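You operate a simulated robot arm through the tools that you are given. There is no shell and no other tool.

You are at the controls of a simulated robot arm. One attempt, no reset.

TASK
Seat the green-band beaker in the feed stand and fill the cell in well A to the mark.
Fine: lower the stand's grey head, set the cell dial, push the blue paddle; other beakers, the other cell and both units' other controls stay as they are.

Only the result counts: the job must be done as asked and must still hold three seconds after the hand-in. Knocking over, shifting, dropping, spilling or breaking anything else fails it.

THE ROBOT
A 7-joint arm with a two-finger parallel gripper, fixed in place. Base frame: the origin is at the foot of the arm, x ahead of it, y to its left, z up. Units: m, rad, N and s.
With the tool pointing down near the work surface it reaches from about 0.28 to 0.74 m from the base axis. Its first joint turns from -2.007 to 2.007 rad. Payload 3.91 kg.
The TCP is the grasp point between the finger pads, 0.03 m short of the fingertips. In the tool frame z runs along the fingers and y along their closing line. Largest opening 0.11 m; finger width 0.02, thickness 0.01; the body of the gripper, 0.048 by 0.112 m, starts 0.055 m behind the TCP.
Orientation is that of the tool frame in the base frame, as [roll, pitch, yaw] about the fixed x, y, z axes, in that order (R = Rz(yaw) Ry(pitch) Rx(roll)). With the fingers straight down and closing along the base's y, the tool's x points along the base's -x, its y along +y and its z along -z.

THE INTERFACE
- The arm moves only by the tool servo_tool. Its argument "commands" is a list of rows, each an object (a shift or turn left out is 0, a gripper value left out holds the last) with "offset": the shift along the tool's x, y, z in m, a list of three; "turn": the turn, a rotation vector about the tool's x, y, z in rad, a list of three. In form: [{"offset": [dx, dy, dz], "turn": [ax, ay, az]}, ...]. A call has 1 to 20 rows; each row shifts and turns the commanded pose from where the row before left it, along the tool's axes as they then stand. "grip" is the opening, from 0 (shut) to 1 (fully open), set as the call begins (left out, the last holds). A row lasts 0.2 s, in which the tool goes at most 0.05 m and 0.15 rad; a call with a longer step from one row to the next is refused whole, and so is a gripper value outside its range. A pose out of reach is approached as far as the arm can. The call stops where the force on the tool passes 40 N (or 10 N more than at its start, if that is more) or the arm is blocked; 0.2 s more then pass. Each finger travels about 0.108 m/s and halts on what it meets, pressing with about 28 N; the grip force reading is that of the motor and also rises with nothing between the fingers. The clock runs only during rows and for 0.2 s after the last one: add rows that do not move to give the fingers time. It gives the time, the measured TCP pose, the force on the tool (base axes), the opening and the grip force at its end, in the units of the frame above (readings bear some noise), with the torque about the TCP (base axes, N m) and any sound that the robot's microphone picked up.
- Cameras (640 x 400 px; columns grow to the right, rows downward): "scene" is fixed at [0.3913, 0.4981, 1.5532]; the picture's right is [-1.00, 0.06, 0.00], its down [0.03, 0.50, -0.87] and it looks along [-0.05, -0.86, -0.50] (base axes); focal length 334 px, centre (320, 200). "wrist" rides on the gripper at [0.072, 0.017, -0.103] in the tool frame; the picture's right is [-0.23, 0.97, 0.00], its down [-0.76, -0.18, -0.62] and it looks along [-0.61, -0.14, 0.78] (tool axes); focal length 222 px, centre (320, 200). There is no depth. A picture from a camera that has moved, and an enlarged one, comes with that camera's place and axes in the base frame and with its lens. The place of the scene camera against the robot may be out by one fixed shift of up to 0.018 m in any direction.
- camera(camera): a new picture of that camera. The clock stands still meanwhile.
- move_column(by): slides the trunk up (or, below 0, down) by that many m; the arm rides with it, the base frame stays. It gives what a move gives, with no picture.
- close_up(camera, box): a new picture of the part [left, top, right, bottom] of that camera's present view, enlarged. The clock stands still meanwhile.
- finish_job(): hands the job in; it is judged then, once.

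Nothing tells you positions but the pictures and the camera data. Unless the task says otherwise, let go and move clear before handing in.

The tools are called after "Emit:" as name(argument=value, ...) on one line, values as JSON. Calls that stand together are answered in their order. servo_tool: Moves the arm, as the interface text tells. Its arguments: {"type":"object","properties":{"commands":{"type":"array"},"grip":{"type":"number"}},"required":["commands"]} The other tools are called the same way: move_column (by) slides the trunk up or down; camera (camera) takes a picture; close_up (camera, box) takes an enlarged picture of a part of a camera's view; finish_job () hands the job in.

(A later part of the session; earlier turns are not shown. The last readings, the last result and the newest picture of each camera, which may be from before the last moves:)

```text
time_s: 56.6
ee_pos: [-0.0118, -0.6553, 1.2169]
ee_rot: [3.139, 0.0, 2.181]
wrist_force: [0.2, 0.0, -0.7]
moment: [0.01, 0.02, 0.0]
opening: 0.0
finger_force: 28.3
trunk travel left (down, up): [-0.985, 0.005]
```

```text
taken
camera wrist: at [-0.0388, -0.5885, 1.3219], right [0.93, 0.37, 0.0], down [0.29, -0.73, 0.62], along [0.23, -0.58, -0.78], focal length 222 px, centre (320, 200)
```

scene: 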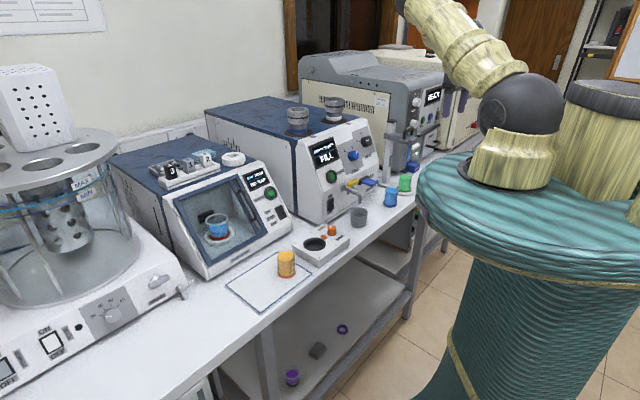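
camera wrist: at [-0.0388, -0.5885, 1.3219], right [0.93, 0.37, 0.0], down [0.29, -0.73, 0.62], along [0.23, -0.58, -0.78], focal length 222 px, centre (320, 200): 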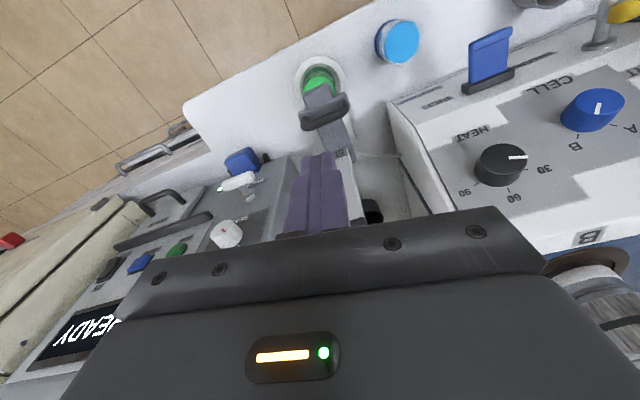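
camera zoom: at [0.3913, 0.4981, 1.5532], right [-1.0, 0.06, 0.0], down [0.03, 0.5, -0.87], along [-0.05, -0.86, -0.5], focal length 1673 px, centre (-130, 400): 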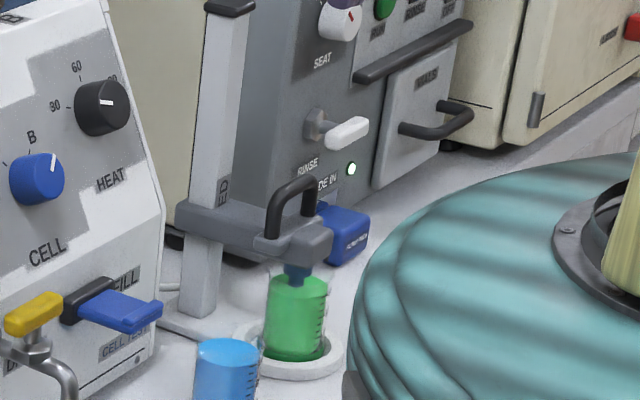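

The head stays down with the tube in the beaker. Now I go to survey the CELL dial, estimated at (0.216,-0.549,1.109), with the fingers open so the camera can see.

Emit:
servo_tool(commands=[{"offset": [0.0009, 0.0375, -0.001]}, {"offset": [0.0009, 0.0375, -0.001]}, {"offset": [0.0009, 0.0375, -0.001]}, {"offset": [0.0009, 0.0375, -0.001]}, {"offset": [0.0009, 0.0375, 0]}, {"offset": [0.0009, 0.0375, 0]}, {"offset": [0.0009, 0.0375, 0]}, {}], grip=1.0)

Emit:
camera(camera="wrist")

Emit:
close_up(camera="wrist", box=[240, 100, 400, 200])

Emit:
camera(camera="scene")

```text
time_s: 58.4
ee_pos: [0.1968, -0.4998, 1.2235]
ee_rot: [3.138, 0.0, 2.181]
wrist_force: [-0.6, -1.2, 0.6]
moment: [-0.02, -0.02, 0.01]
opening: 0.11
finger_force: 0.1
trunk travel left (down, up): [-0.985, 0.005]
```

```text
taken
camera wrist: at [0.1701, -0.4324, 1.3269], right [0.93, 0.37, 0.0], down [0.29, -0.73, 0.62], along [0.23, -0.58, -0.78], focal length 222 px, centre (320, 200)
```

wrist: 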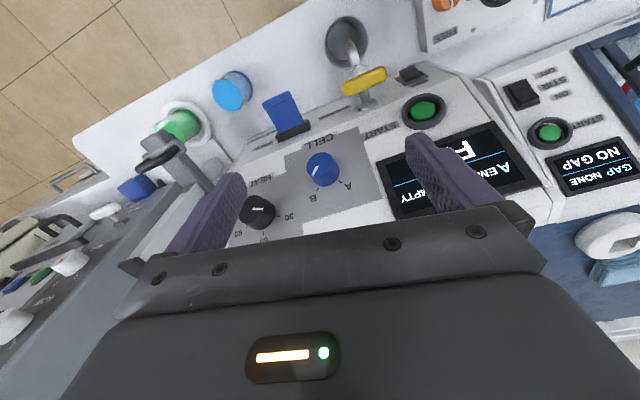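

```text
4.00 times, centred on (320, 150) of wrist
camera zoom: at [0.1701, -0.4324, 1.3269], right [0.93, 0.37, 0.0], down [0.29, -0.73, 0.62], along [0.23, -0.58, -0.78], focal length 888 px, centre (320, 400)
```

zoom: 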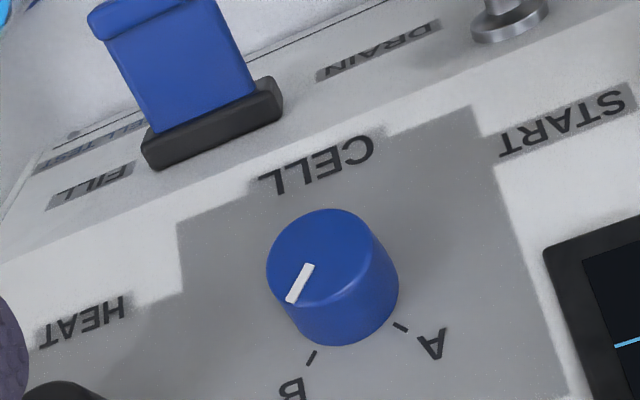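

```text
taken
```

scene: 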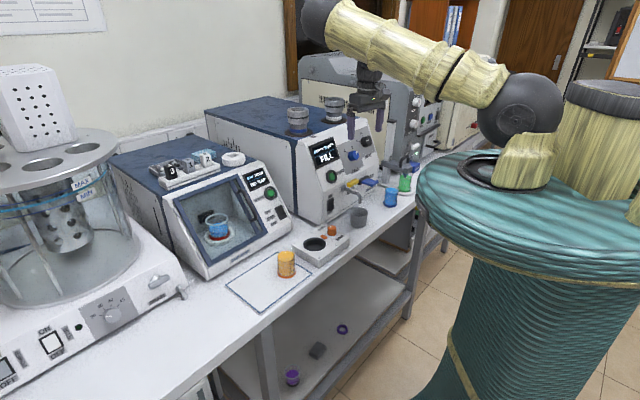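

In this nearly frontal view the dial's pointer is at about +45° (B) and A at −45°, so it needs a 90° counter-clockwise turn. I'll take a second view from 7 cm to the side to measure the panel's tilt.

Emit:
close_up(camera="wrist", box=[240, 80, 560, 280])

Emit:
servo_tool(commands=[{"offset": [0.012, -0.035, 0]}, {"offset": [0.012, -0.035, 0]}, {}])

Emit:
camera(camera="wrist")

Emit:
close_up(camera="wrist", box=[240, 80, 560, 280])

```text
2.00 times, centred on (400, 180) of wrist
camera zoom: at [0.1701, -0.4324, 1.3269], right [0.93, 0.37, 0.0], down [0.29, -0.73, 0.62], along [0.23, -0.58, -0.78], focal length 444 px, centre (160, 240)
```

zoom: 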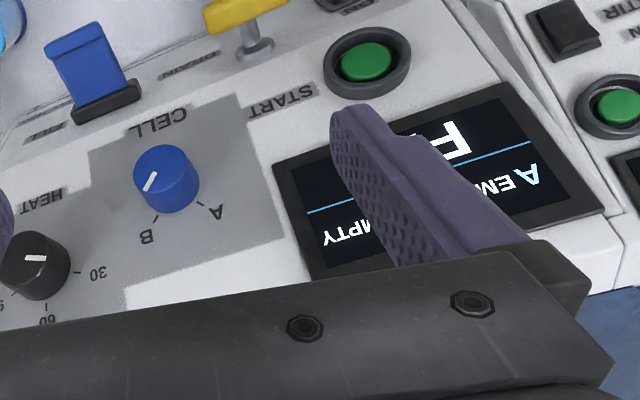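

```text
time_s: 59.2
ee_pos: [0.1279, -0.5197, 1.2225]
ee_rot: [-3.14, -0.002, 2.185]
wrist_force: [0.3, -0.2, -0.2]
moment: [-0.01, 0.02, 0.0]
opening: 0.1102
finger_force: 0.0
trunk travel left (down, up): [-0.985, 0.005]
```

```text
taken
camera wrist: at [0.1003, -0.4515, 1.3263], right [0.93, 0.37, 0.0], down [0.29, -0.73, 0.62], along [0.23, -0.58, -0.78], focal length 222 px, centre (320, 200)
```

wrist: 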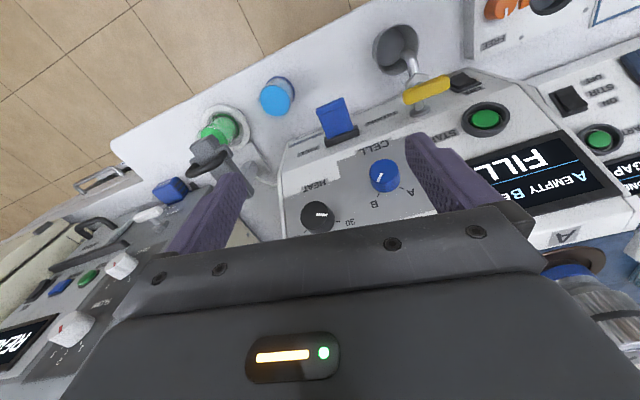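

```text
2.00 times, centred on (400, 180) of wrist
camera zoom: at [0.1003, -0.4515, 1.3263], right [0.93, 0.37, 0.0], down [0.29, -0.73, 0.62], along [0.23, -0.58, -0.78], focal length 444 px, centre (160, 240)
```

zoom: 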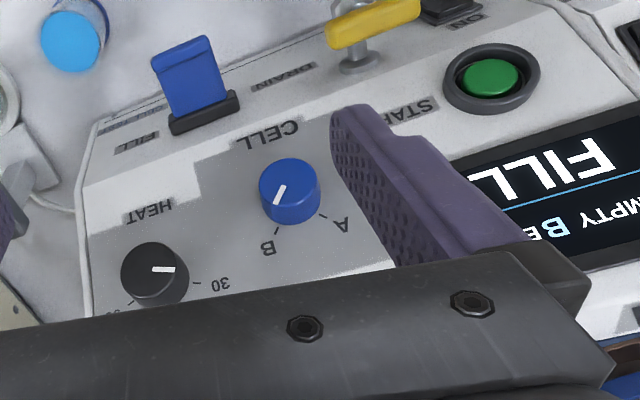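

Emit:
close_up(camera="wrist", box=[320, 130, 440, 205])

Emit:
close_up(camera="wrist", box=[280, 80, 400, 155])

Emit:
close_up(camera="scene", box=[320, 130, 400, 200])

```text
5.33 times, centred on (380, 168) of wrist
camera zoom: at [0.1003, -0.4515, 1.3263], right [0.93, 0.37, 0.0], down [0.29, -0.73, 0.62], along [0.23, -0.58, -0.78], focal length 1185 px, centre (0, 373)
```

zoom: 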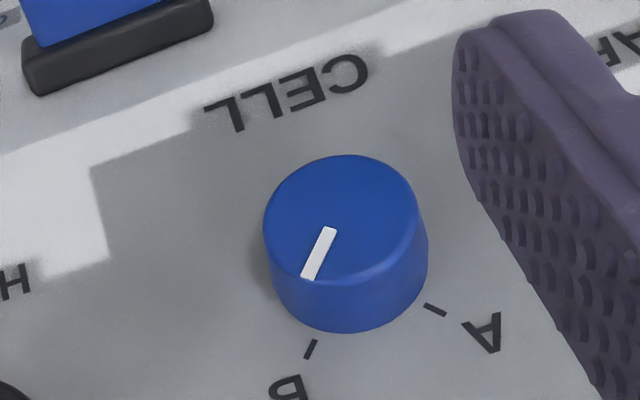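

```text
5.33 times, centred on (340, 118) of wrist
camera zoom: at [0.1003, -0.4515, 1.3263], right [0.93, 0.37, 0.0], down [0.29, -0.73, 0.62], along [0.23, -0.58, -0.78], focal length 1185 px, centre (213, 640)
```

zoom: 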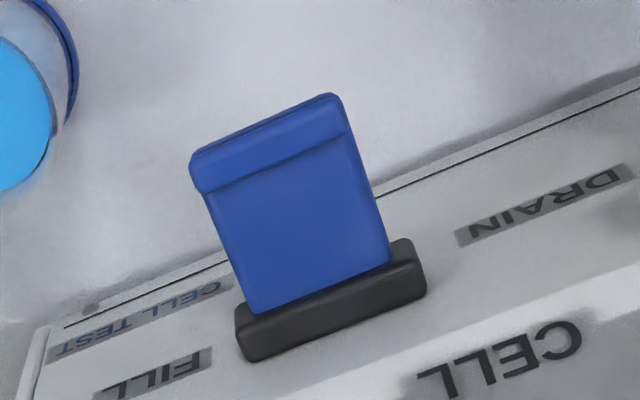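

```text
5.71 times, centred on (360, 165) of scene
camera zoom: at [0.3913, 0.4981, 1.5532], right [-1.0, 0.06, 0.0], down [0.03, 0.5, -0.87], along [-0.05, -0.86, -0.5], focal length 1912 px, centre (91, 400)
```

zoom: 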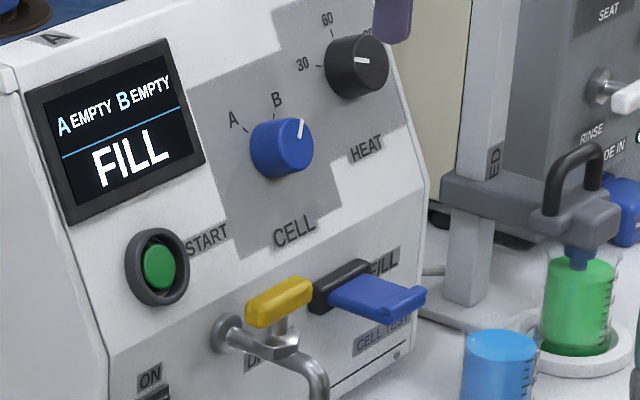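

The panel leans back about 26° from vertical, and the dial cap centre is about (0.2153,-0.5450,1.1129), diameter ≈31 mm, height ≈23 mm. I'll align the tool axis with the dial's axis at an 8 cm standoff.

Emit:
servo_tool(commands=[{"turn": [0, 0, -0.0908]}, {"turn": [0, 0, -0.0908]}, {"turn": [0, -0.1392, 0]}, {"turn": [0, -0.1392, 0]}, {"turn": [0, -0.1392, 0]}, {"turn": [0, -0.1392, 0]}, {"turn": [0, -0.1392, 0]}, {"turn": [0, -0.1392, 0]}, {"turn": [0, -0.1392, 0]}, {"turn": [0, -0.1392, 0]}, {}], grip=0.52)

Emit:
servo_tool(commands=[{"offset": [0.021, 0.0143, 0.0094]}, {"offset": [0.021, 0.0143, 0.0094]}, {"offset": [0.021, 0.0144, 0.0095]}, {}])

Emit:
camera(camera="wrist")

Emit:
camera(camera="scene")

```text
time_s: 61.6
ee_pos: [0.1282, -0.5199, 1.2215]
ee_rot: [3.141, 1.115, 2.362]
wrist_force: [-0.1, -0.4, -0.9]
moment: [-0.02, 0.0, -0.04]
opening: 0.0573
finger_force: 0.0
trunk travel left (down, up): [-0.985, 0.005]
```

```text
time_s: 62.6
ee_pos: [0.1564, -0.4878, 1.1537]
ee_rot: [3.14, 1.116, 2.361]
wrist_force: [-0.3, 0.4, 0.4]
moment: [0.0, -0.02, 0.0]
opening: 0.057
finger_force: 0.1
trunk travel left (down, up): [-0.985, 0.005]
```

```text
taken
camera wrist: at [0.0797, -0.3895, 1.1344], right [0.75, 0.62, 0.2], down [-0.28, 0.03, 0.96], along [0.59, -0.78, 0.2], focal length 222 px, centre (320, 200)
```

wrist: 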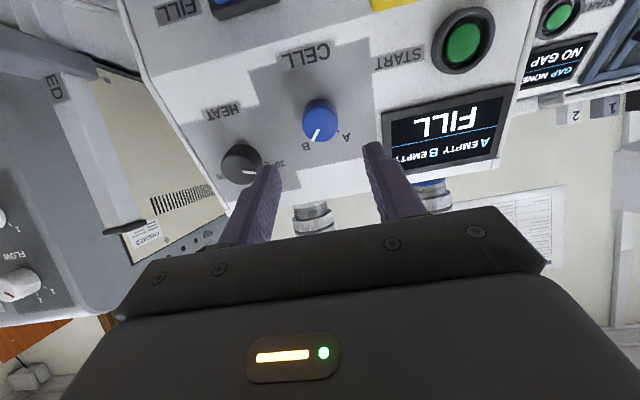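

```text
taken
```

scene: 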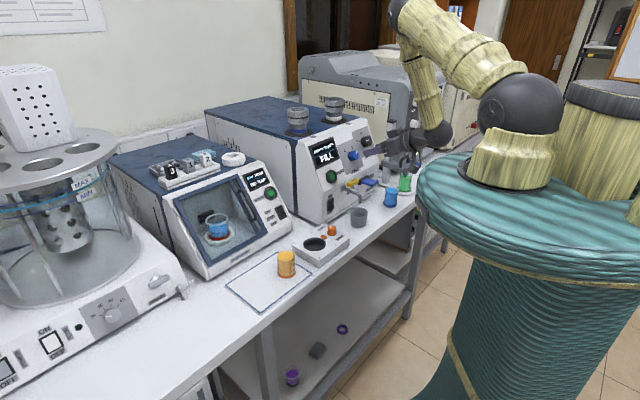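

Emit:
close_up(camera="wrist", box=[260, 80, 380, 155])

```text
5.33 times, centred on (320, 118) of wrist
camera zoom: at [0.0797, -0.3895, 1.1344], right [0.75, 0.62, 0.2], down [-0.28, 0.03, 0.96], along [0.59, -0.78, 0.2], focal length 1185 px, centre (320, 640)
```

zoom: 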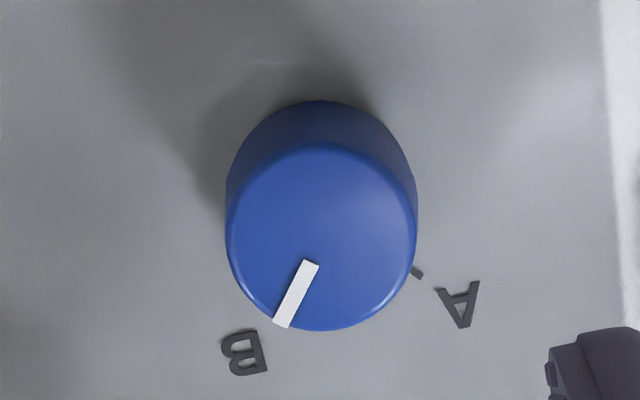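

The dial is laterally centred; vertically it appears ~3–4 mm toward the tool's +x. I correct 3 mm and advance 4.5 cm, then recheck.

Emit:
servo_tool(commands=[{"offset": [0.0015, 0, 0.015]}, {"offset": [0.0015, 0, 0.015]}, {"offset": [0, 0, 0.015]}, {}])

Emit:
camera(camera="wrist")

Emit:
close_up(camera="wrist", box=[240, 90, 400, 190])

Emit:
close_up(camera="scene", box=[320, 120, 400, 190])

```text
time_s: 63.6
ee_pos: [0.1844, -0.5156, 1.1306]
ee_rot: [3.139, 1.115, 2.363]
wrist_force: [-0.8, 0.5, -0.4]
moment: [0.02, -0.02, -0.02]
opening: 0.0571
finger_force: 0.0
trunk travel left (down, up): [-0.985, 0.005]
```

```text
taken
camera wrist: at [0.1077, -0.4174, 1.1118], right [0.75, 0.62, 0.2], down [-0.28, 0.03, 0.96], along [0.59, -0.78, 0.2], focal length 222 px, centre (320, 200)
```

wrist: 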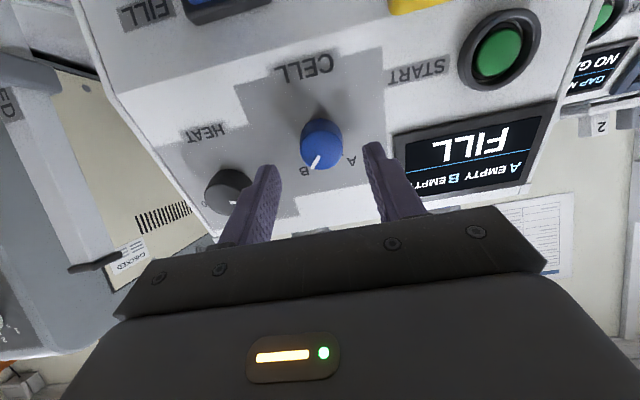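

```text
4.00 times, centred on (320, 140) of wrist
camera zoom: at [0.1077, -0.4174, 1.1118], right [0.75, 0.62, 0.2], down [-0.28, 0.03, 0.96], along [0.59, -0.78, 0.2], focal length 888 px, centre (320, 440)
```

zoom: 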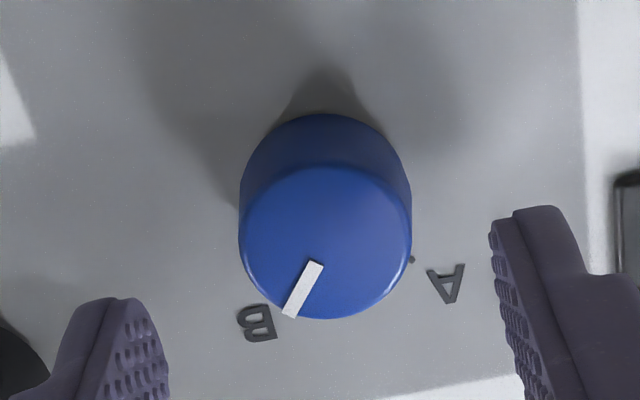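

```text
5.71 times, centred on (360, 155) of scene
camera zoom: at [0.3913, 0.4981, 1.5532], right [-1.0, 0.06, 0.0], down [0.03, 0.5, -0.87], along [-0.05, -0.86, -0.5], focal length 1912 px, centre (91, 457)
```

zoom: 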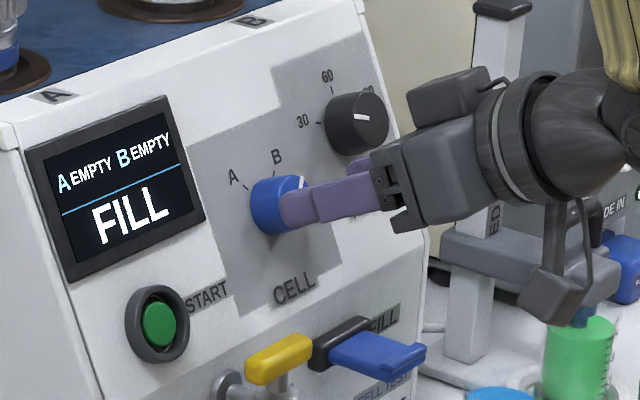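

Alignment is within ~1 mm. I advance the last 3.4 cm so the fingertips straddle the dial without touching the panel.

Emit:
servo_tool(commands=[{"offset": [0, 0.0008, 0.01]}, {"offset": [0, 0, 0.01]}, {"offset": [0, 0, 0.008]}, {"offset": [0, 0, 0.006]}, {}])

Emit:
camera(camera="wrist")

Emit:
close_up(camera="wrist", box=[240, 110, 400, 210])

Emit:
close_up(camera="scene", box=[320, 120, 400, 190])

```text
time_s: 64.8
ee_pos: [0.2058, -0.5362, 1.1153]
ee_rot: [3.139, 1.115, 2.363]
wrist_force: [0.2, 0.2, 0.6]
moment: [0.0, 0.03, 0.0]
opening: 0.0574
finger_force: 0.0
trunk travel left (down, up): [-0.985, 0.005]
```

```text
taken
camera wrist: at [0.1298, -0.4377, 1.0966], right [0.75, 0.62, 0.2], down [-0.28, 0.03, 0.96], along [0.59, -0.78, 0.2], focal length 222 px, centre (320, 200)
```

wrist: 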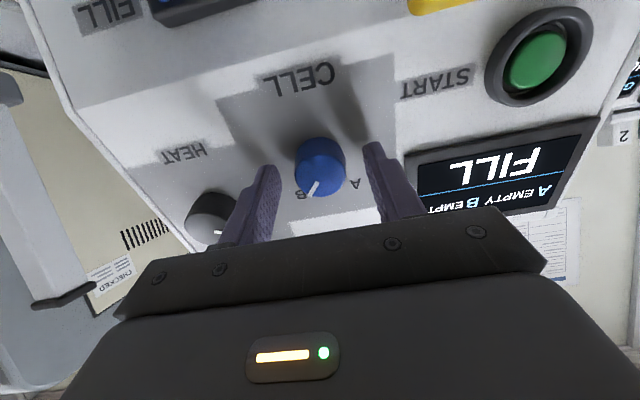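

```text
4.00 times, centred on (320, 160) of wrist
camera zoom: at [0.1298, -0.4377, 1.0966], right [0.75, 0.62, 0.2], down [-0.28, 0.03, 0.96], along [0.59, -0.78, 0.2], focal length 888 px, centre (320, 360)
```

zoom: 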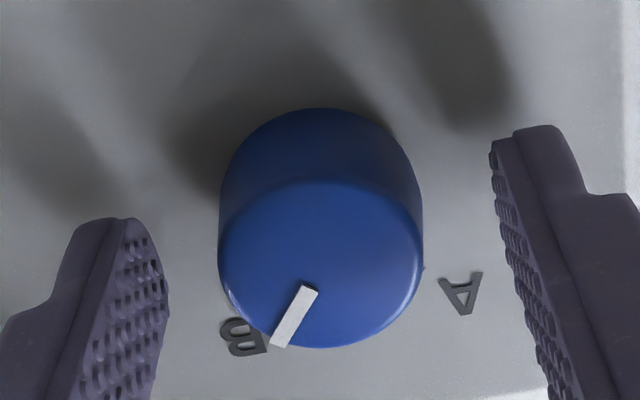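

```text
5.71 times, centred on (360, 155) of scene
camera zoom: at [0.3913, 0.4981, 1.5532], right [-1.0, 0.06, 0.0], down [0.03, 0.5, -0.87], along [-0.05, -0.86, -0.5], focal length 1912 px, centre (91, 457)
```

zoom: 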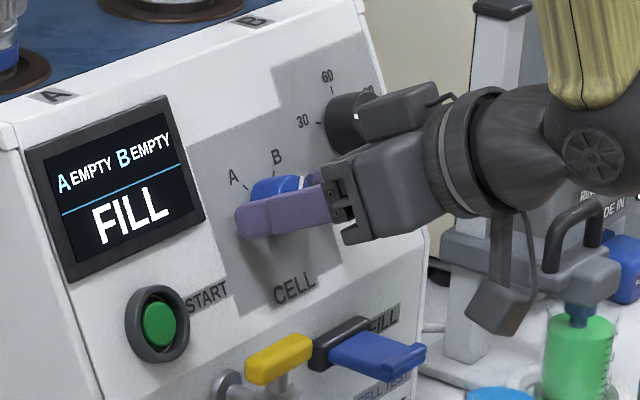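

The fingertips straddle the dial with the axis well aligned. I close on the dial.

Emit:
servo_tool(commands=[{"offset": [0, 0, 0.001]}, {}, {}, {}], grip=0.15)

Emit:
close_up(camera="wrist", box=[240, 110, 400, 210])

```text
time_s: 65.8
ee_pos: [0.2068, -0.536, 1.1152]
ee_rot: [3.139, 1.114, 2.363]
wrist_force: [-1.6, 1.1, 0.9]
moment: [0.14, 0.11, 0.0]
opening: 0.0328
finger_force: 44.3
trunk travel left (down, up): [-0.985, 0.005]
```

```text
4.00 times, centred on (320, 160) of wrist
camera zoom: at [0.13, -0.438, 1.0964], right [0.75, 0.62, 0.2], down [-0.28, 0.03, 0.96], along [0.59, -0.78, 0.2], focal length 888 px, centre (320, 360)
```

zoom: 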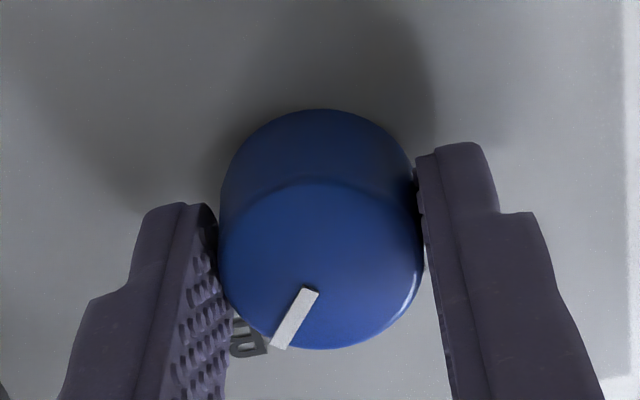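

Gripped at 32.8 mm. I start turning counter-clockwise (−tool z), first 30°.

Emit:
servo_tool(commands=[{"turn": [0, 0, -0.131]}, {"turn": [0, 0, -0.131]}, {"turn": [0, 0, -0.131]}, {"turn": [0, 0, -0.131]}, {}])

Emit:
camera(camera="wrist")

Emit:
close_up(camera="scene", box=[320, 120, 400, 190])

```text
time_s: 67.0
ee_pos: [0.2074, -0.5365, 1.1157]
ee_rot: [-2.346, 0.891, -2.998]
wrist_force: [-1.9, 0.7, 5.1]
moment: [0.23, 0.53, -0.39]
opening: 0.0329
finger_force: 45.4
trunk travel left (down, up): [-0.985, 0.005]
```

```text
taken
camera wrist: at [0.1032, -0.4661, 1.0975], right [0.58, 0.77, -0.26], down [0.0, 0.32, 0.95], along [0.81, -0.55, 0.19], focal length 222 px, centre (320, 200)
```

wrist: 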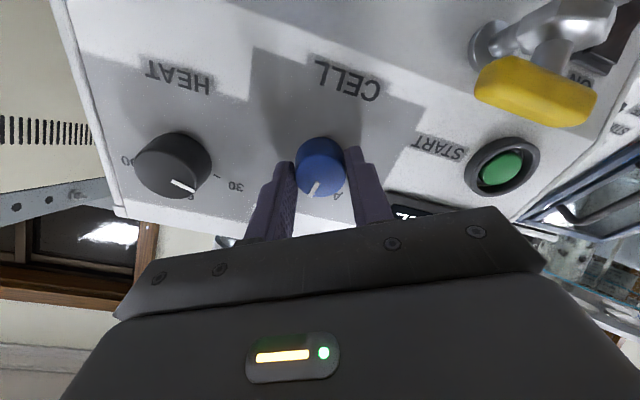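

```text
5.71 times, centred on (360, 155) of scene
camera zoom: at [0.3913, 0.4981, 1.5532], right [-1.0, 0.06, 0.0], down [0.03, 0.5, -0.87], along [-0.05, -0.86, -0.5], focal length 1912 px, centre (91, 457)
```

zoom: 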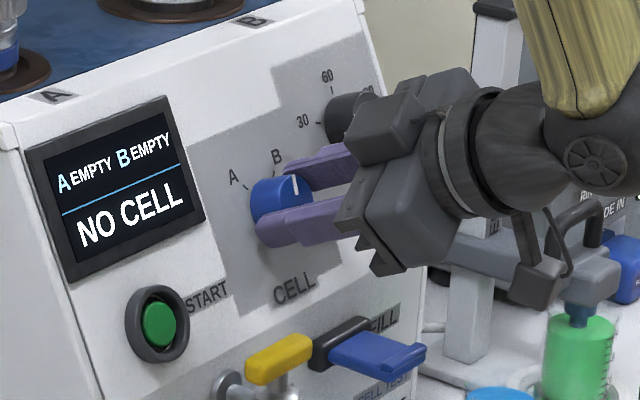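

The display changed to "NO CELL", so the dial is moving off B. I continue the remaining 60°.

Emit:
servo_tool(commands=[{"turn": [0, 0, -0.131]}, {"turn": [0, 0, -0.131]}, {"turn": [0, 0, -0.131]}, {"turn": [0, 0, -0.131]}, {}])

Emit:
close_up(camera="scene", box=[320, 120, 400, 190])

Emit:
camera(camera="wrist")

```text
time_s: 68.2
ee_pos: [0.2069, -0.5356, 1.1157]
ee_rot: [-2.085, 0.464, -2.597]
wrist_force: [-1.6, -1.6, 4.7]
moment: [0.0, 0.51, -0.8]
opening: 0.033
finger_force: 45.1
trunk travel left (down, up): [-0.985, 0.005]
```

```text
5.71 times, centred on (360, 155) of scene
camera zoom: at [0.3913, 0.4981, 1.5532], right [-1.0, 0.06, 0.0], down [0.03, 0.5, -0.87], along [-0.05, -0.86, -0.5], focal length 1912 px, centre (91, 457)
```

zoom: 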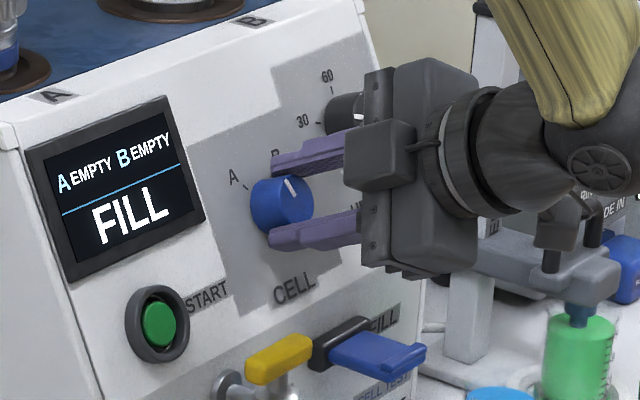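

```text
taken
camera wrist: at [0.0866, -0.4959, 1.1159], right [0.25, 0.71, -0.66], down [0.17, 0.64, 0.75], along [0.95, -0.3, 0.04], focal length 222 px, centre (320, 200)
```

wrist: 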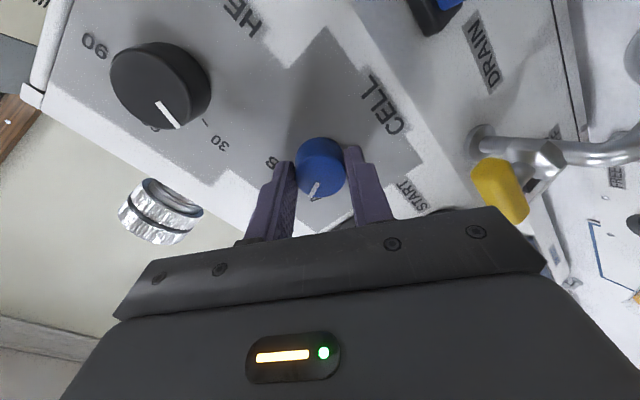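

Emit:
close_up(camera="wrist", box=[240, 110, 400, 210])

Emit:
close_up(camera="scene", box=[335, 135, 375, 165])

```text
4.00 times, centred on (320, 160) of wrist
camera zoom: at [0.0866, -0.4959, 1.1159], right [0.25, 0.71, -0.66], down [0.17, 0.64, 0.75], along [0.95, -0.3, 0.04], focal length 888 px, centre (320, 360)
```

zoom: 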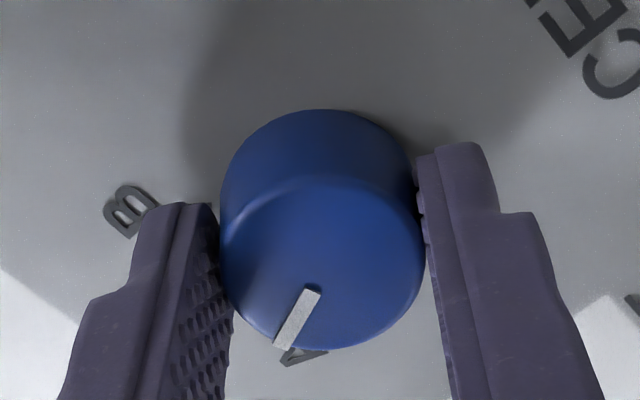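

```text
13.33 times, centred on (355, 150) of scene
camera zoom: at [0.3913, 0.4981, 1.5532], right [-1.0, 0.06, 0.0], down [0.03, 0.5, -0.87], along [-0.05, -0.86, -0.5], focal length 4460 px, centre (-147, 867)
```

zoom: 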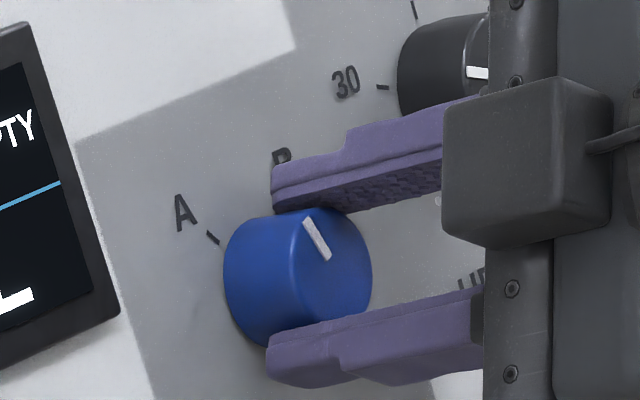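

The pointer is fixed relative to the fingers (no slip), and A is still about 20° away. I turn the remaining 20°.

Emit:
servo_tool(commands=[{"turn": [0, 0, -0.119]}, {"turn": [0, 0, -0.119]}, {"turn": [0, 0, -0.119]}, {}])

Emit:
close_up(camera="wrist", box=[240, 110, 400, 210])

Emit:
close_up(camera="scene", box=[320, 125, 400, 185])

```text
time_s: 69.2
ee_pos: [0.2076, -0.5377, 1.1165]
ee_rot: [-2.032, 0.149, -2.421]
wrist_force: [-2.9, -4.4, 8.9]
moment: [0.22, -0.61, -0.44]
opening: 0.0332
finger_force: 45.1
trunk travel left (down, up): [-0.985, 0.005]
```

```text
4.00 times, centred on (320, 160) of wrist
camera zoom: at [0.0835, -0.5129, 1.1358], right [-0.02, 0.56, -0.83], down [0.2, 0.81, 0.54], along [0.98, -0.16, -0.13], focal length 888 px, centre (320, 360)
```

zoom: 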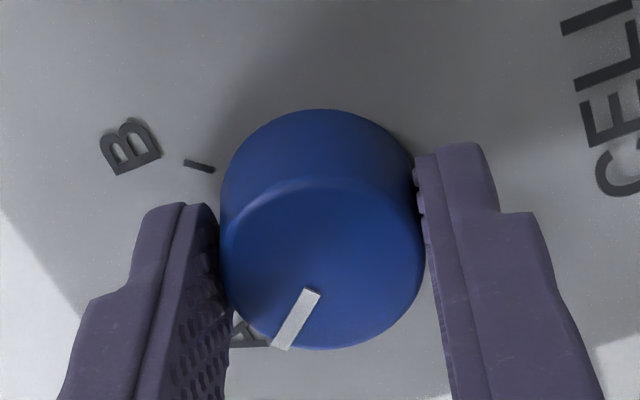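

```text
6.67 times, centred on (360, 155) of scene
camera zoom: at [0.3913, 0.4981, 1.5532], right [-1.0, 0.06, 0.0], down [0.03, 0.5, -0.87], along [-0.05, -0.86, -0.5], focal length 2230 px, centre (53, 500)
```

zoom: 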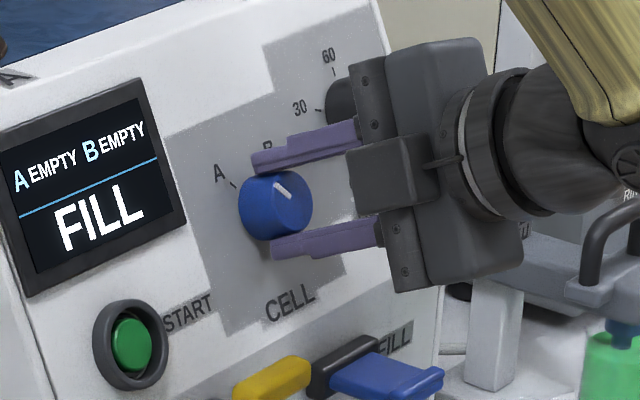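

The pointer now lines up with A and the display reads FILL. I release the dial and back off.

Emit:
servo_tool(commands=[{}, {}, {}], grip=0.52)

Emit:
servo_tool(commands=[{"offset": [0, 0, -0.015]}, {"offset": [0, 0, -0.025]}, {"offset": [0, 0, -0.025]}, {"offset": [0, 0, -0.025]}, {}])

Emit:
camera(camera="wrist")

Emit:
close_up(camera="scene", box=[320, 125, 400, 185])

```text
time_s: 70.0
ee_pos: [0.2062, -0.5364, 1.115]
ee_rot: [-2.032, 0.149, -2.422]
wrist_force: [-0.4, 1.0, 0.5]
moment: [0.0, 0.02, 0.01]
opening: 0.0573
finger_force: 0.1
trunk travel left (down, up): [-0.985, 0.005]
```

```text
time_s: 71.2
ee_pos: [0.1496, -0.4807, 1.1538]
ee_rot: [-2.033, 0.149, -2.423]
wrist_force: [0.0, -0.5, 1.3]
moment: [-0.01, 0.03, -0.01]
opening: 0.0574
finger_force: 0.0
trunk travel left (down, up): [-0.985, 0.005]
```

```text
taken
camera wrist: at [0.0272, -0.4564, 1.175], right [-0.02, 0.56, -0.83], down [0.2, 0.81, 0.55], along [0.98, -0.16, -0.13], focal length 222 px, centre (320, 200)
```

wrist: 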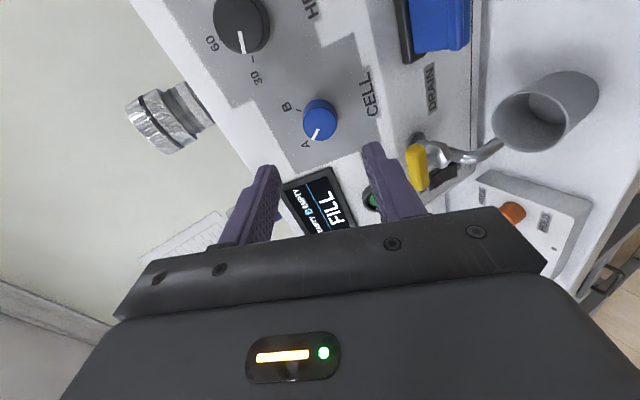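

```text
6.67 times, centred on (360, 155) of scene
camera zoom: at [0.3913, 0.4981, 1.5532], right [-1.0, 0.06, 0.0], down [0.03, 0.5, -0.87], along [-0.05, -0.86, -0.5], focal length 2230 px, centre (53, 500)
```

zoom: 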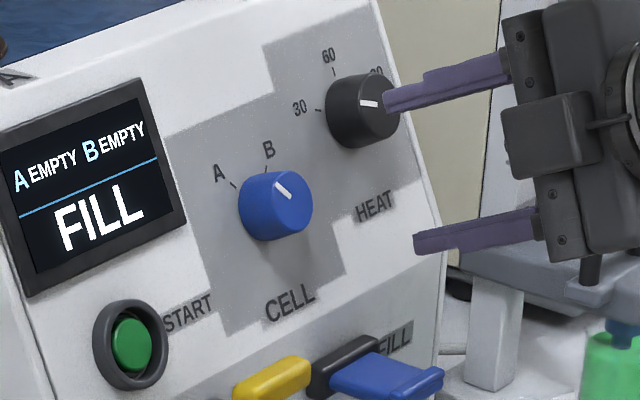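

Emit:
close_up(camera="wrist", box=[260, 80, 380, 155])

```text
5.33 times, centred on (320, 118) of wrist
camera zoom: at [0.0272, -0.4564, 1.175], right [-0.02, 0.56, -0.83], down [0.2, 0.81, 0.55], along [0.98, -0.16, -0.13], focal length 1185 px, centre (320, 640)
```

zoom: 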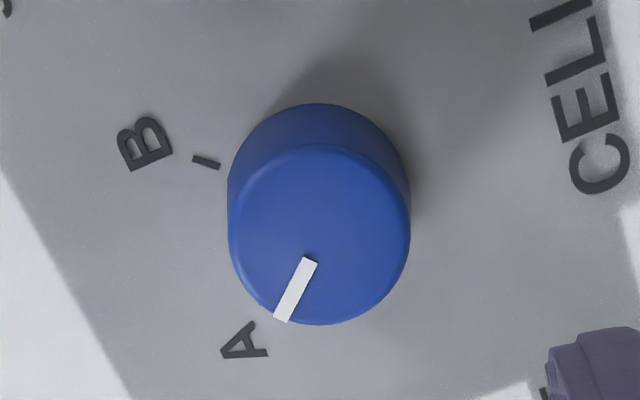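

The dial is set to A. Next I re-orient the tool (roll back, steeper tilt) with fingers closed, ready to press the blue FILL paddle, whose tip I estimate at (0.145,-0.524,1.017).

Emit:
servo_tool(commands=[{"turn": [0, 0, 0.1405]}, {"turn": [0, 0, 0.1405]}, {"turn": [0, 0, 0.1405]}, {"turn": [0, 0, 0.1405]}, {"turn": [0, 0, 0.1405]}, {"turn": [0, 0, 0.1405]}, {"turn": [0, 0, 0.1405]}, {"turn": [0, 0, 0.1405]}, {"turn": [0, 0, 0.1405]}, {"turn": [0, 0, 0.1405]}, {"turn": [0, 0.1397, 0]}, {"turn": [0, 0.1397, 0]}, {"turn": [0, 0.1397, 0]}, {}], grip=0.0)

Emit:
camera(camera="wrist")

Emit:
camera(camera="scene")

```text
time_s: 74.2
ee_pos: [0.149, -0.4804, 1.1544]
ee_rot: [3.141, 0.694, 2.365]
wrist_force: [-0.2, 0.1, 0.8]
moment: [-0.02, -0.01, 0.0]
opening: 0.0
finger_force: 27.8
trunk travel left (down, up): [-0.985, 0.005]
```

```text
taken
camera wrist: at [0.0744, -0.3843, 1.1886], right [0.81, 0.57, 0.15], down [0.01, -0.26, 0.97], along [0.59, -0.78, -0.21], focal length 222 px, centre (320, 200)
```

wrist: 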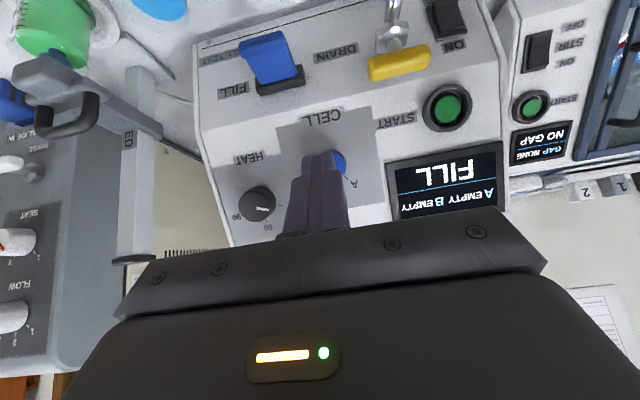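

```text
taken
```

scene: 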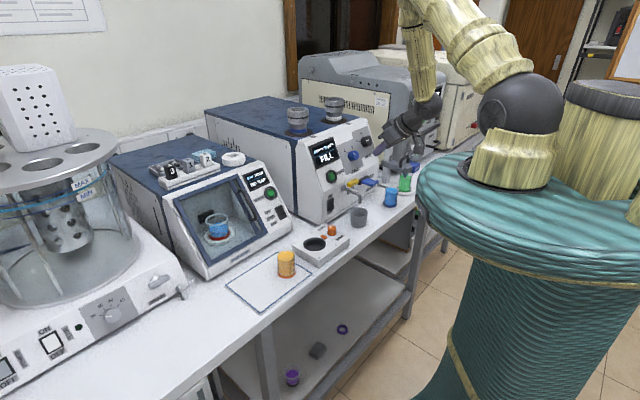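

Emit:
servo_tool(commands=[{"offset": [0.0109, -0.0113, 0.0276]}, {"offset": [0.0109, -0.0113, 0.0276]}, {"offset": [0.0108, -0.0113, 0.0275]}, {}])

Emit:
camera(camera="wrist")

Emit:
close_up(camera="wrist", box=[240, 90, 400, 190])

Emit:
close_up(camera="scene", box=[330, 140, 410, 200])

```text
time_s: 75.2
ee_pos: [0.1453, -0.5253, 1.07]
ee_rot: [-3.141, 0.694, 2.366]
wrist_force: [-0.5, -0.2, 0.6]
moment: [-0.05, -0.01, -0.04]
opening: 0.0
finger_force: 28.1
trunk travel left (down, up): [-0.985, 0.005]
```

```text
taken
camera wrist: at [0.0703, -0.4277, 1.1035], right [0.81, 0.57, 0.15], down [0.01, -0.26, 0.97], along [0.59, -0.78, -0.21], focal length 222 px, centre (320, 200)
```

wrist: 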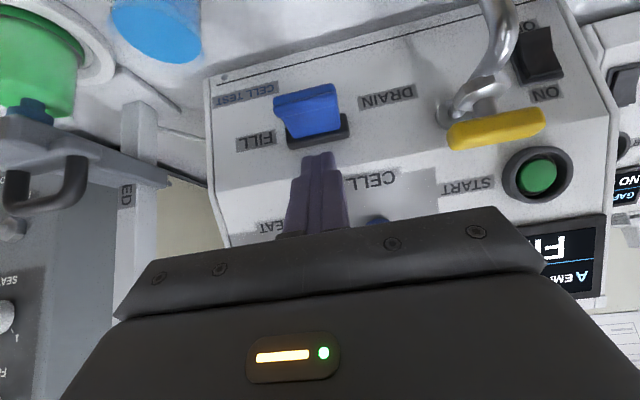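

```text
4.00 times, centred on (320, 140) of wrist
camera zoom: at [0.0703, -0.4277, 1.1035], right [0.81, 0.57, 0.15], down [0.01, -0.26, 0.97], along [0.59, -0.78, -0.21], focal length 888 px, centre (320, 440)
```

zoom: 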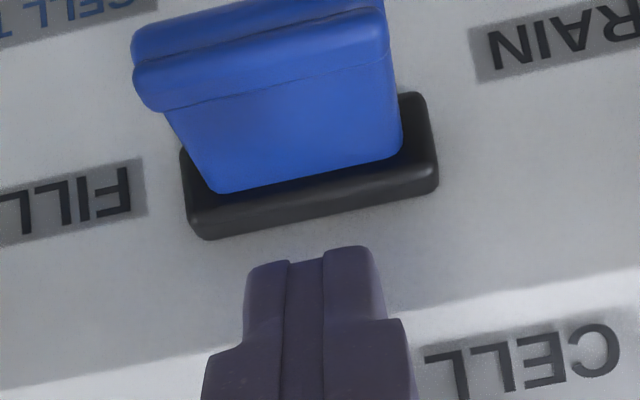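

```text
6.67 times, centred on (370, 170) of scene
camera zoom: at [0.3913, 0.4981, 1.5532], right [-1.0, 0.06, 0.0], down [0.03, 0.5, -0.87], along [-0.05, -0.86, -0.5], focal length 2230 px, centre (-13, 400)
```

zoom: 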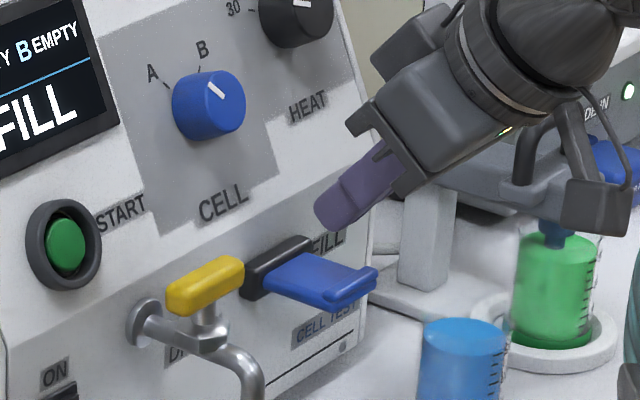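

The fingers hover centred above the paddle. I lower to just above it, then press in small increments while watching the display.

Emit:
servo_tool(commands=[{"offset": [0.0051, 0, 0.0061]}, {"offset": [0.0051, 0, 0.0061]}, {}])

Emit:
close_up(camera="scene", box=[330, 140, 410, 200])

Emit:
close_up(camera="wrist", box=[240, 90, 400, 190])

```text
time_s: 76.0
ee_pos: [0.1447, -0.5247, 1.0545]
ee_rot: [3.141, 0.697, 2.363]
wrist_force: [-0.5, 0.7, -0.3]
moment: [0.0, -0.02, -0.01]
opening: 0.0001
finger_force: 28.1
trunk travel left (down, up): [-0.985, 0.005]
```

```text
6.67 times, centred on (370, 170) of scene
camera zoom: at [0.3913, 0.4981, 1.5532], right [-1.0, 0.06, 0.0], down [0.03, 0.5, -0.87], along [-0.05, -0.86, -0.5], focal length 2230 px, centre (-13, 400)
```

zoom: 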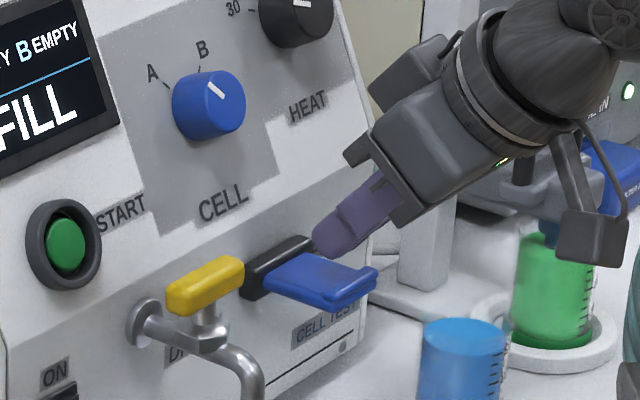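

```text
4.00 times, centred on (320, 140) of wrist
camera zoom: at [0.0701, -0.4275, 1.0877], right [0.81, 0.57, 0.15], down [0.01, -0.26, 0.97], along [0.59, -0.78, -0.21], focal length 888 px, centre (320, 440)
```

zoom: 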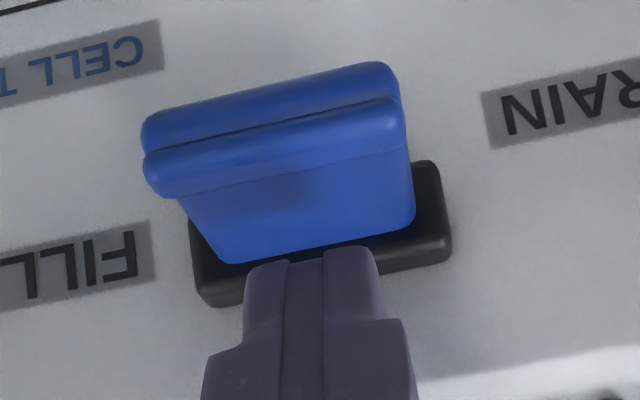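

Emit:
servo_tool(commands=[{"offset": [0.0031, 0, -0.0026]}, {"offset": [0.0032, 0, 0.0038]}, {}])

Emit:
servo_tool(commands=[{"offset": [0.0019, 0, 0.0023]}])

Emit:
close_up(camera="scene", box=[310, 130, 410, 205])

```text
time_s: 76.8
ee_pos: [0.1417, -0.5211, 1.0482]
ee_rot: [3.141, 0.697, 2.364]
wrist_force: [-0.2, 1.0, 0.2]
moment: [-0.03, 0.02, 0.01]
opening: 0.0001
finger_force: 27.7
trunk travel left (down, up): [-0.985, 0.005]
```

```text
time_s: 77.2
ee_pos: [0.1428, -0.5204, 1.0469]
ee_rot: [3.14, 0.694, 2.364]
wrist_force: [0.5, -0.2, -0.1]
moment: [0.0, 0.01, -0.03]
opening: 0.0
finger_force: 28.4
trunk travel left (down, up): [-0.985, 0.005]
```

```text
5.33 times, centred on (360, 168) of scene
camera zoom: at [0.3913, 0.4981, 1.5532], right [-1.0, 0.06, 0.0], down [0.03, 0.5, -0.87], along [-0.05, -0.86, -0.5], focal length 1784 px, centre (107, 373)
```

zoom: 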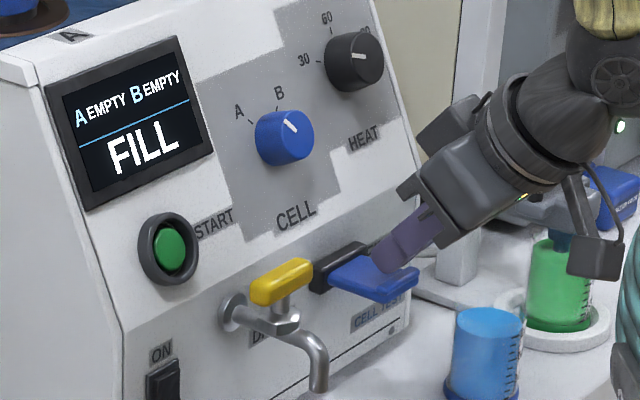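

Emit:
servo_tool(commands=[{"offset": [0.0019, 0, 0.0023]}])

Emit:
close_up(camera="scene", box=[310, 130, 410, 205])

Emit:
close_up(camera="wrist", box=[240, 90, 400, 190])

```text
time_s: 77.6
ee_pos: [0.1428, -0.5205, 1.043]
ee_rot: [3.14, 0.695, 2.363]
wrist_force: [-0.3, -0.1, 0.1]
moment: [0.0, -0.03, 0.02]
opening: 0.0
finger_force: 27.7
trunk travel left (down, up): [-0.985, 0.005]
```

```text
5.33 times, centred on (360, 168) of scene
camera zoom: at [0.3913, 0.4981, 1.5532], right [-1.0, 0.06, 0.0], down [0.03, 0.5, -0.87], along [-0.05, -0.86, -0.5], focal length 1784 px, centre (107, 373)
```

zoom: 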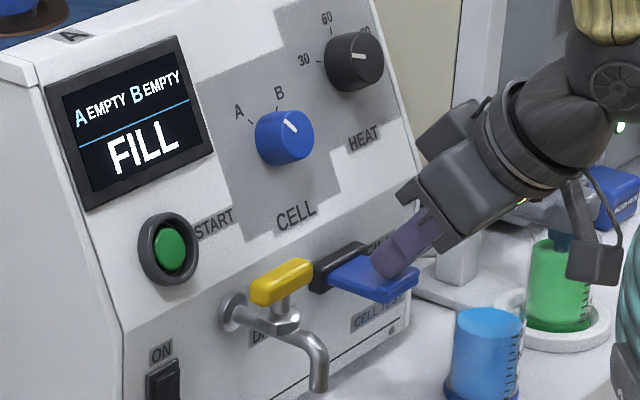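

```text
4.00 times, centred on (320, 140) of wrist
camera zoom: at [0.0674, -0.4251, 1.0767], right [0.81, 0.57, 0.15], down [0.01, -0.26, 0.97], along [0.59, -0.78, -0.21], focal length 888 px, centre (320, 440)
```

zoom: 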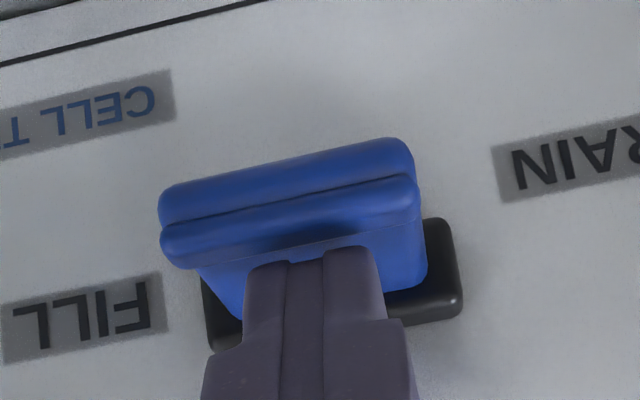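

Emit:
servo_tool(commands=[{"offset": [0.0019, 0, 0.0023]}])

Emit:
close_up(camera="scene", box=[310, 130, 410, 205])

Emit:
close_up(camera="wrist", box=[240, 90, 400, 190])

```text
time_s: 78.0
ee_pos: [0.1422, -0.5219, 1.0403]
ee_rot: [-3.141, 0.697, 2.363]
wrist_force: [-0.3, -0.6, 1.4]
moment: [0.02, -0.03, 0.03]
opening: 0.0
finger_force: 28.2
trunk travel left (down, up): [-0.985, 0.005]
```

```text
5.33 times, centred on (360, 168) of scene
camera zoom: at [0.3913, 0.4981, 1.5532], right [-1.0, 0.06, 0.0], down [0.03, 0.5, -0.87], along [-0.05, -0.86, -0.5], focal length 1784 px, centre (107, 373)
```

zoom: 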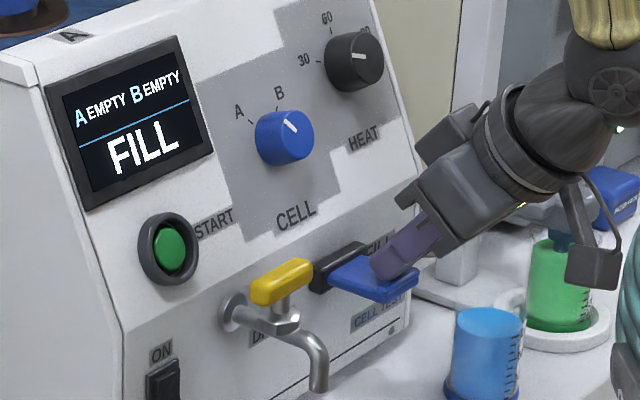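

```text
4.00 times, centred on (320, 140) of wrist
camera zoom: at [0.0677, -0.4251, 1.074], right [0.81, 0.57, 0.15], down [0.01, -0.26, 0.97], along [0.59, -0.78, -0.21], focal length 888 px, centre (320, 440)
```

zoom: 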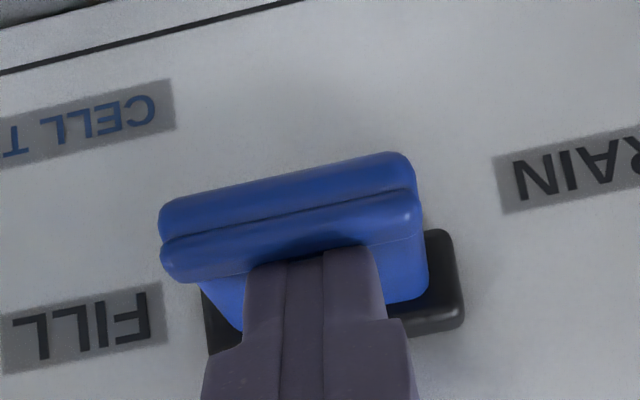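

Emit:
servo_tool(commands=[{"offset": [0.0016, 0, 0.0019]}])

Emit:
close_up(camera="scene", box=[310, 130, 410, 205])

```text
time_s: 78.4
ee_pos: [0.1422, -0.5212, 1.038]
ee_rot: [-3.14, 0.697, 2.364]
wrist_force: [-1.2, -0.5, 1.7]
moment: [-0.03, 0.02, 0.0]
opening: 0.0
finger_force: 28.0
trunk travel left (down, up): [-0.985, 0.005]
```

```text
5.33 times, centred on (360, 168) of scene
camera zoom: at [0.3913, 0.4981, 1.5532], right [-1.0, 0.06, 0.0], down [0.03, 0.5, -0.87], along [-0.05, -0.86, -0.5], focal length 1784 px, centre (107, 373)
```

zoom: 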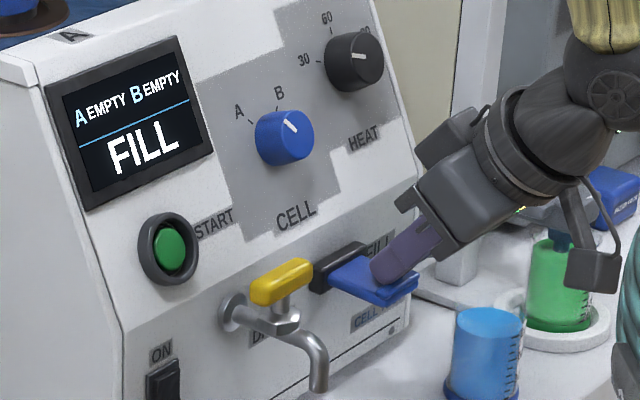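

Emit:
servo_tool(commands=[{"offset": [0.0013, 0, 0.0015]}])

Emit:
close_up(camera="scene", box=[310, 130, 410, 205])

```text
time_s: 78.8
ee_pos: [0.143, -0.5204, 1.0364]
ee_rot: [-3.141, 0.697, 2.364]
wrist_force: [-0.6, -0.1, 1.0]
moment: [-0.07, 0.03, 0.02]
opening: 0.0
finger_force: 27.8
trunk travel left (down, up): [-0.985, 0.005]
```

```text
5.33 times, centred on (360, 168) of scene
camera zoom: at [0.3913, 0.4981, 1.5532], right [-1.0, 0.06, 0.0], down [0.03, 0.5, -0.87], along [-0.05, -0.86, -0.5], focal length 1784 px, centre (107, 373)
```

zoom: 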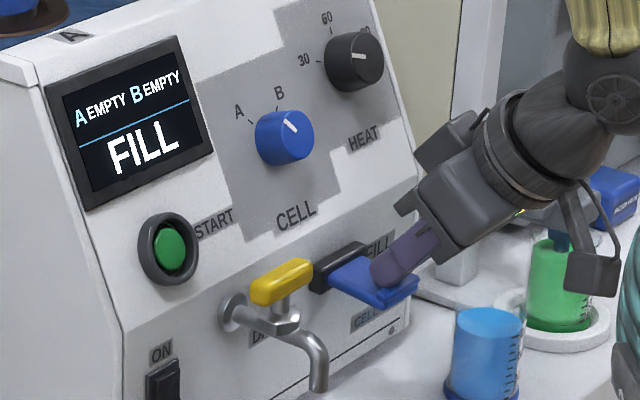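

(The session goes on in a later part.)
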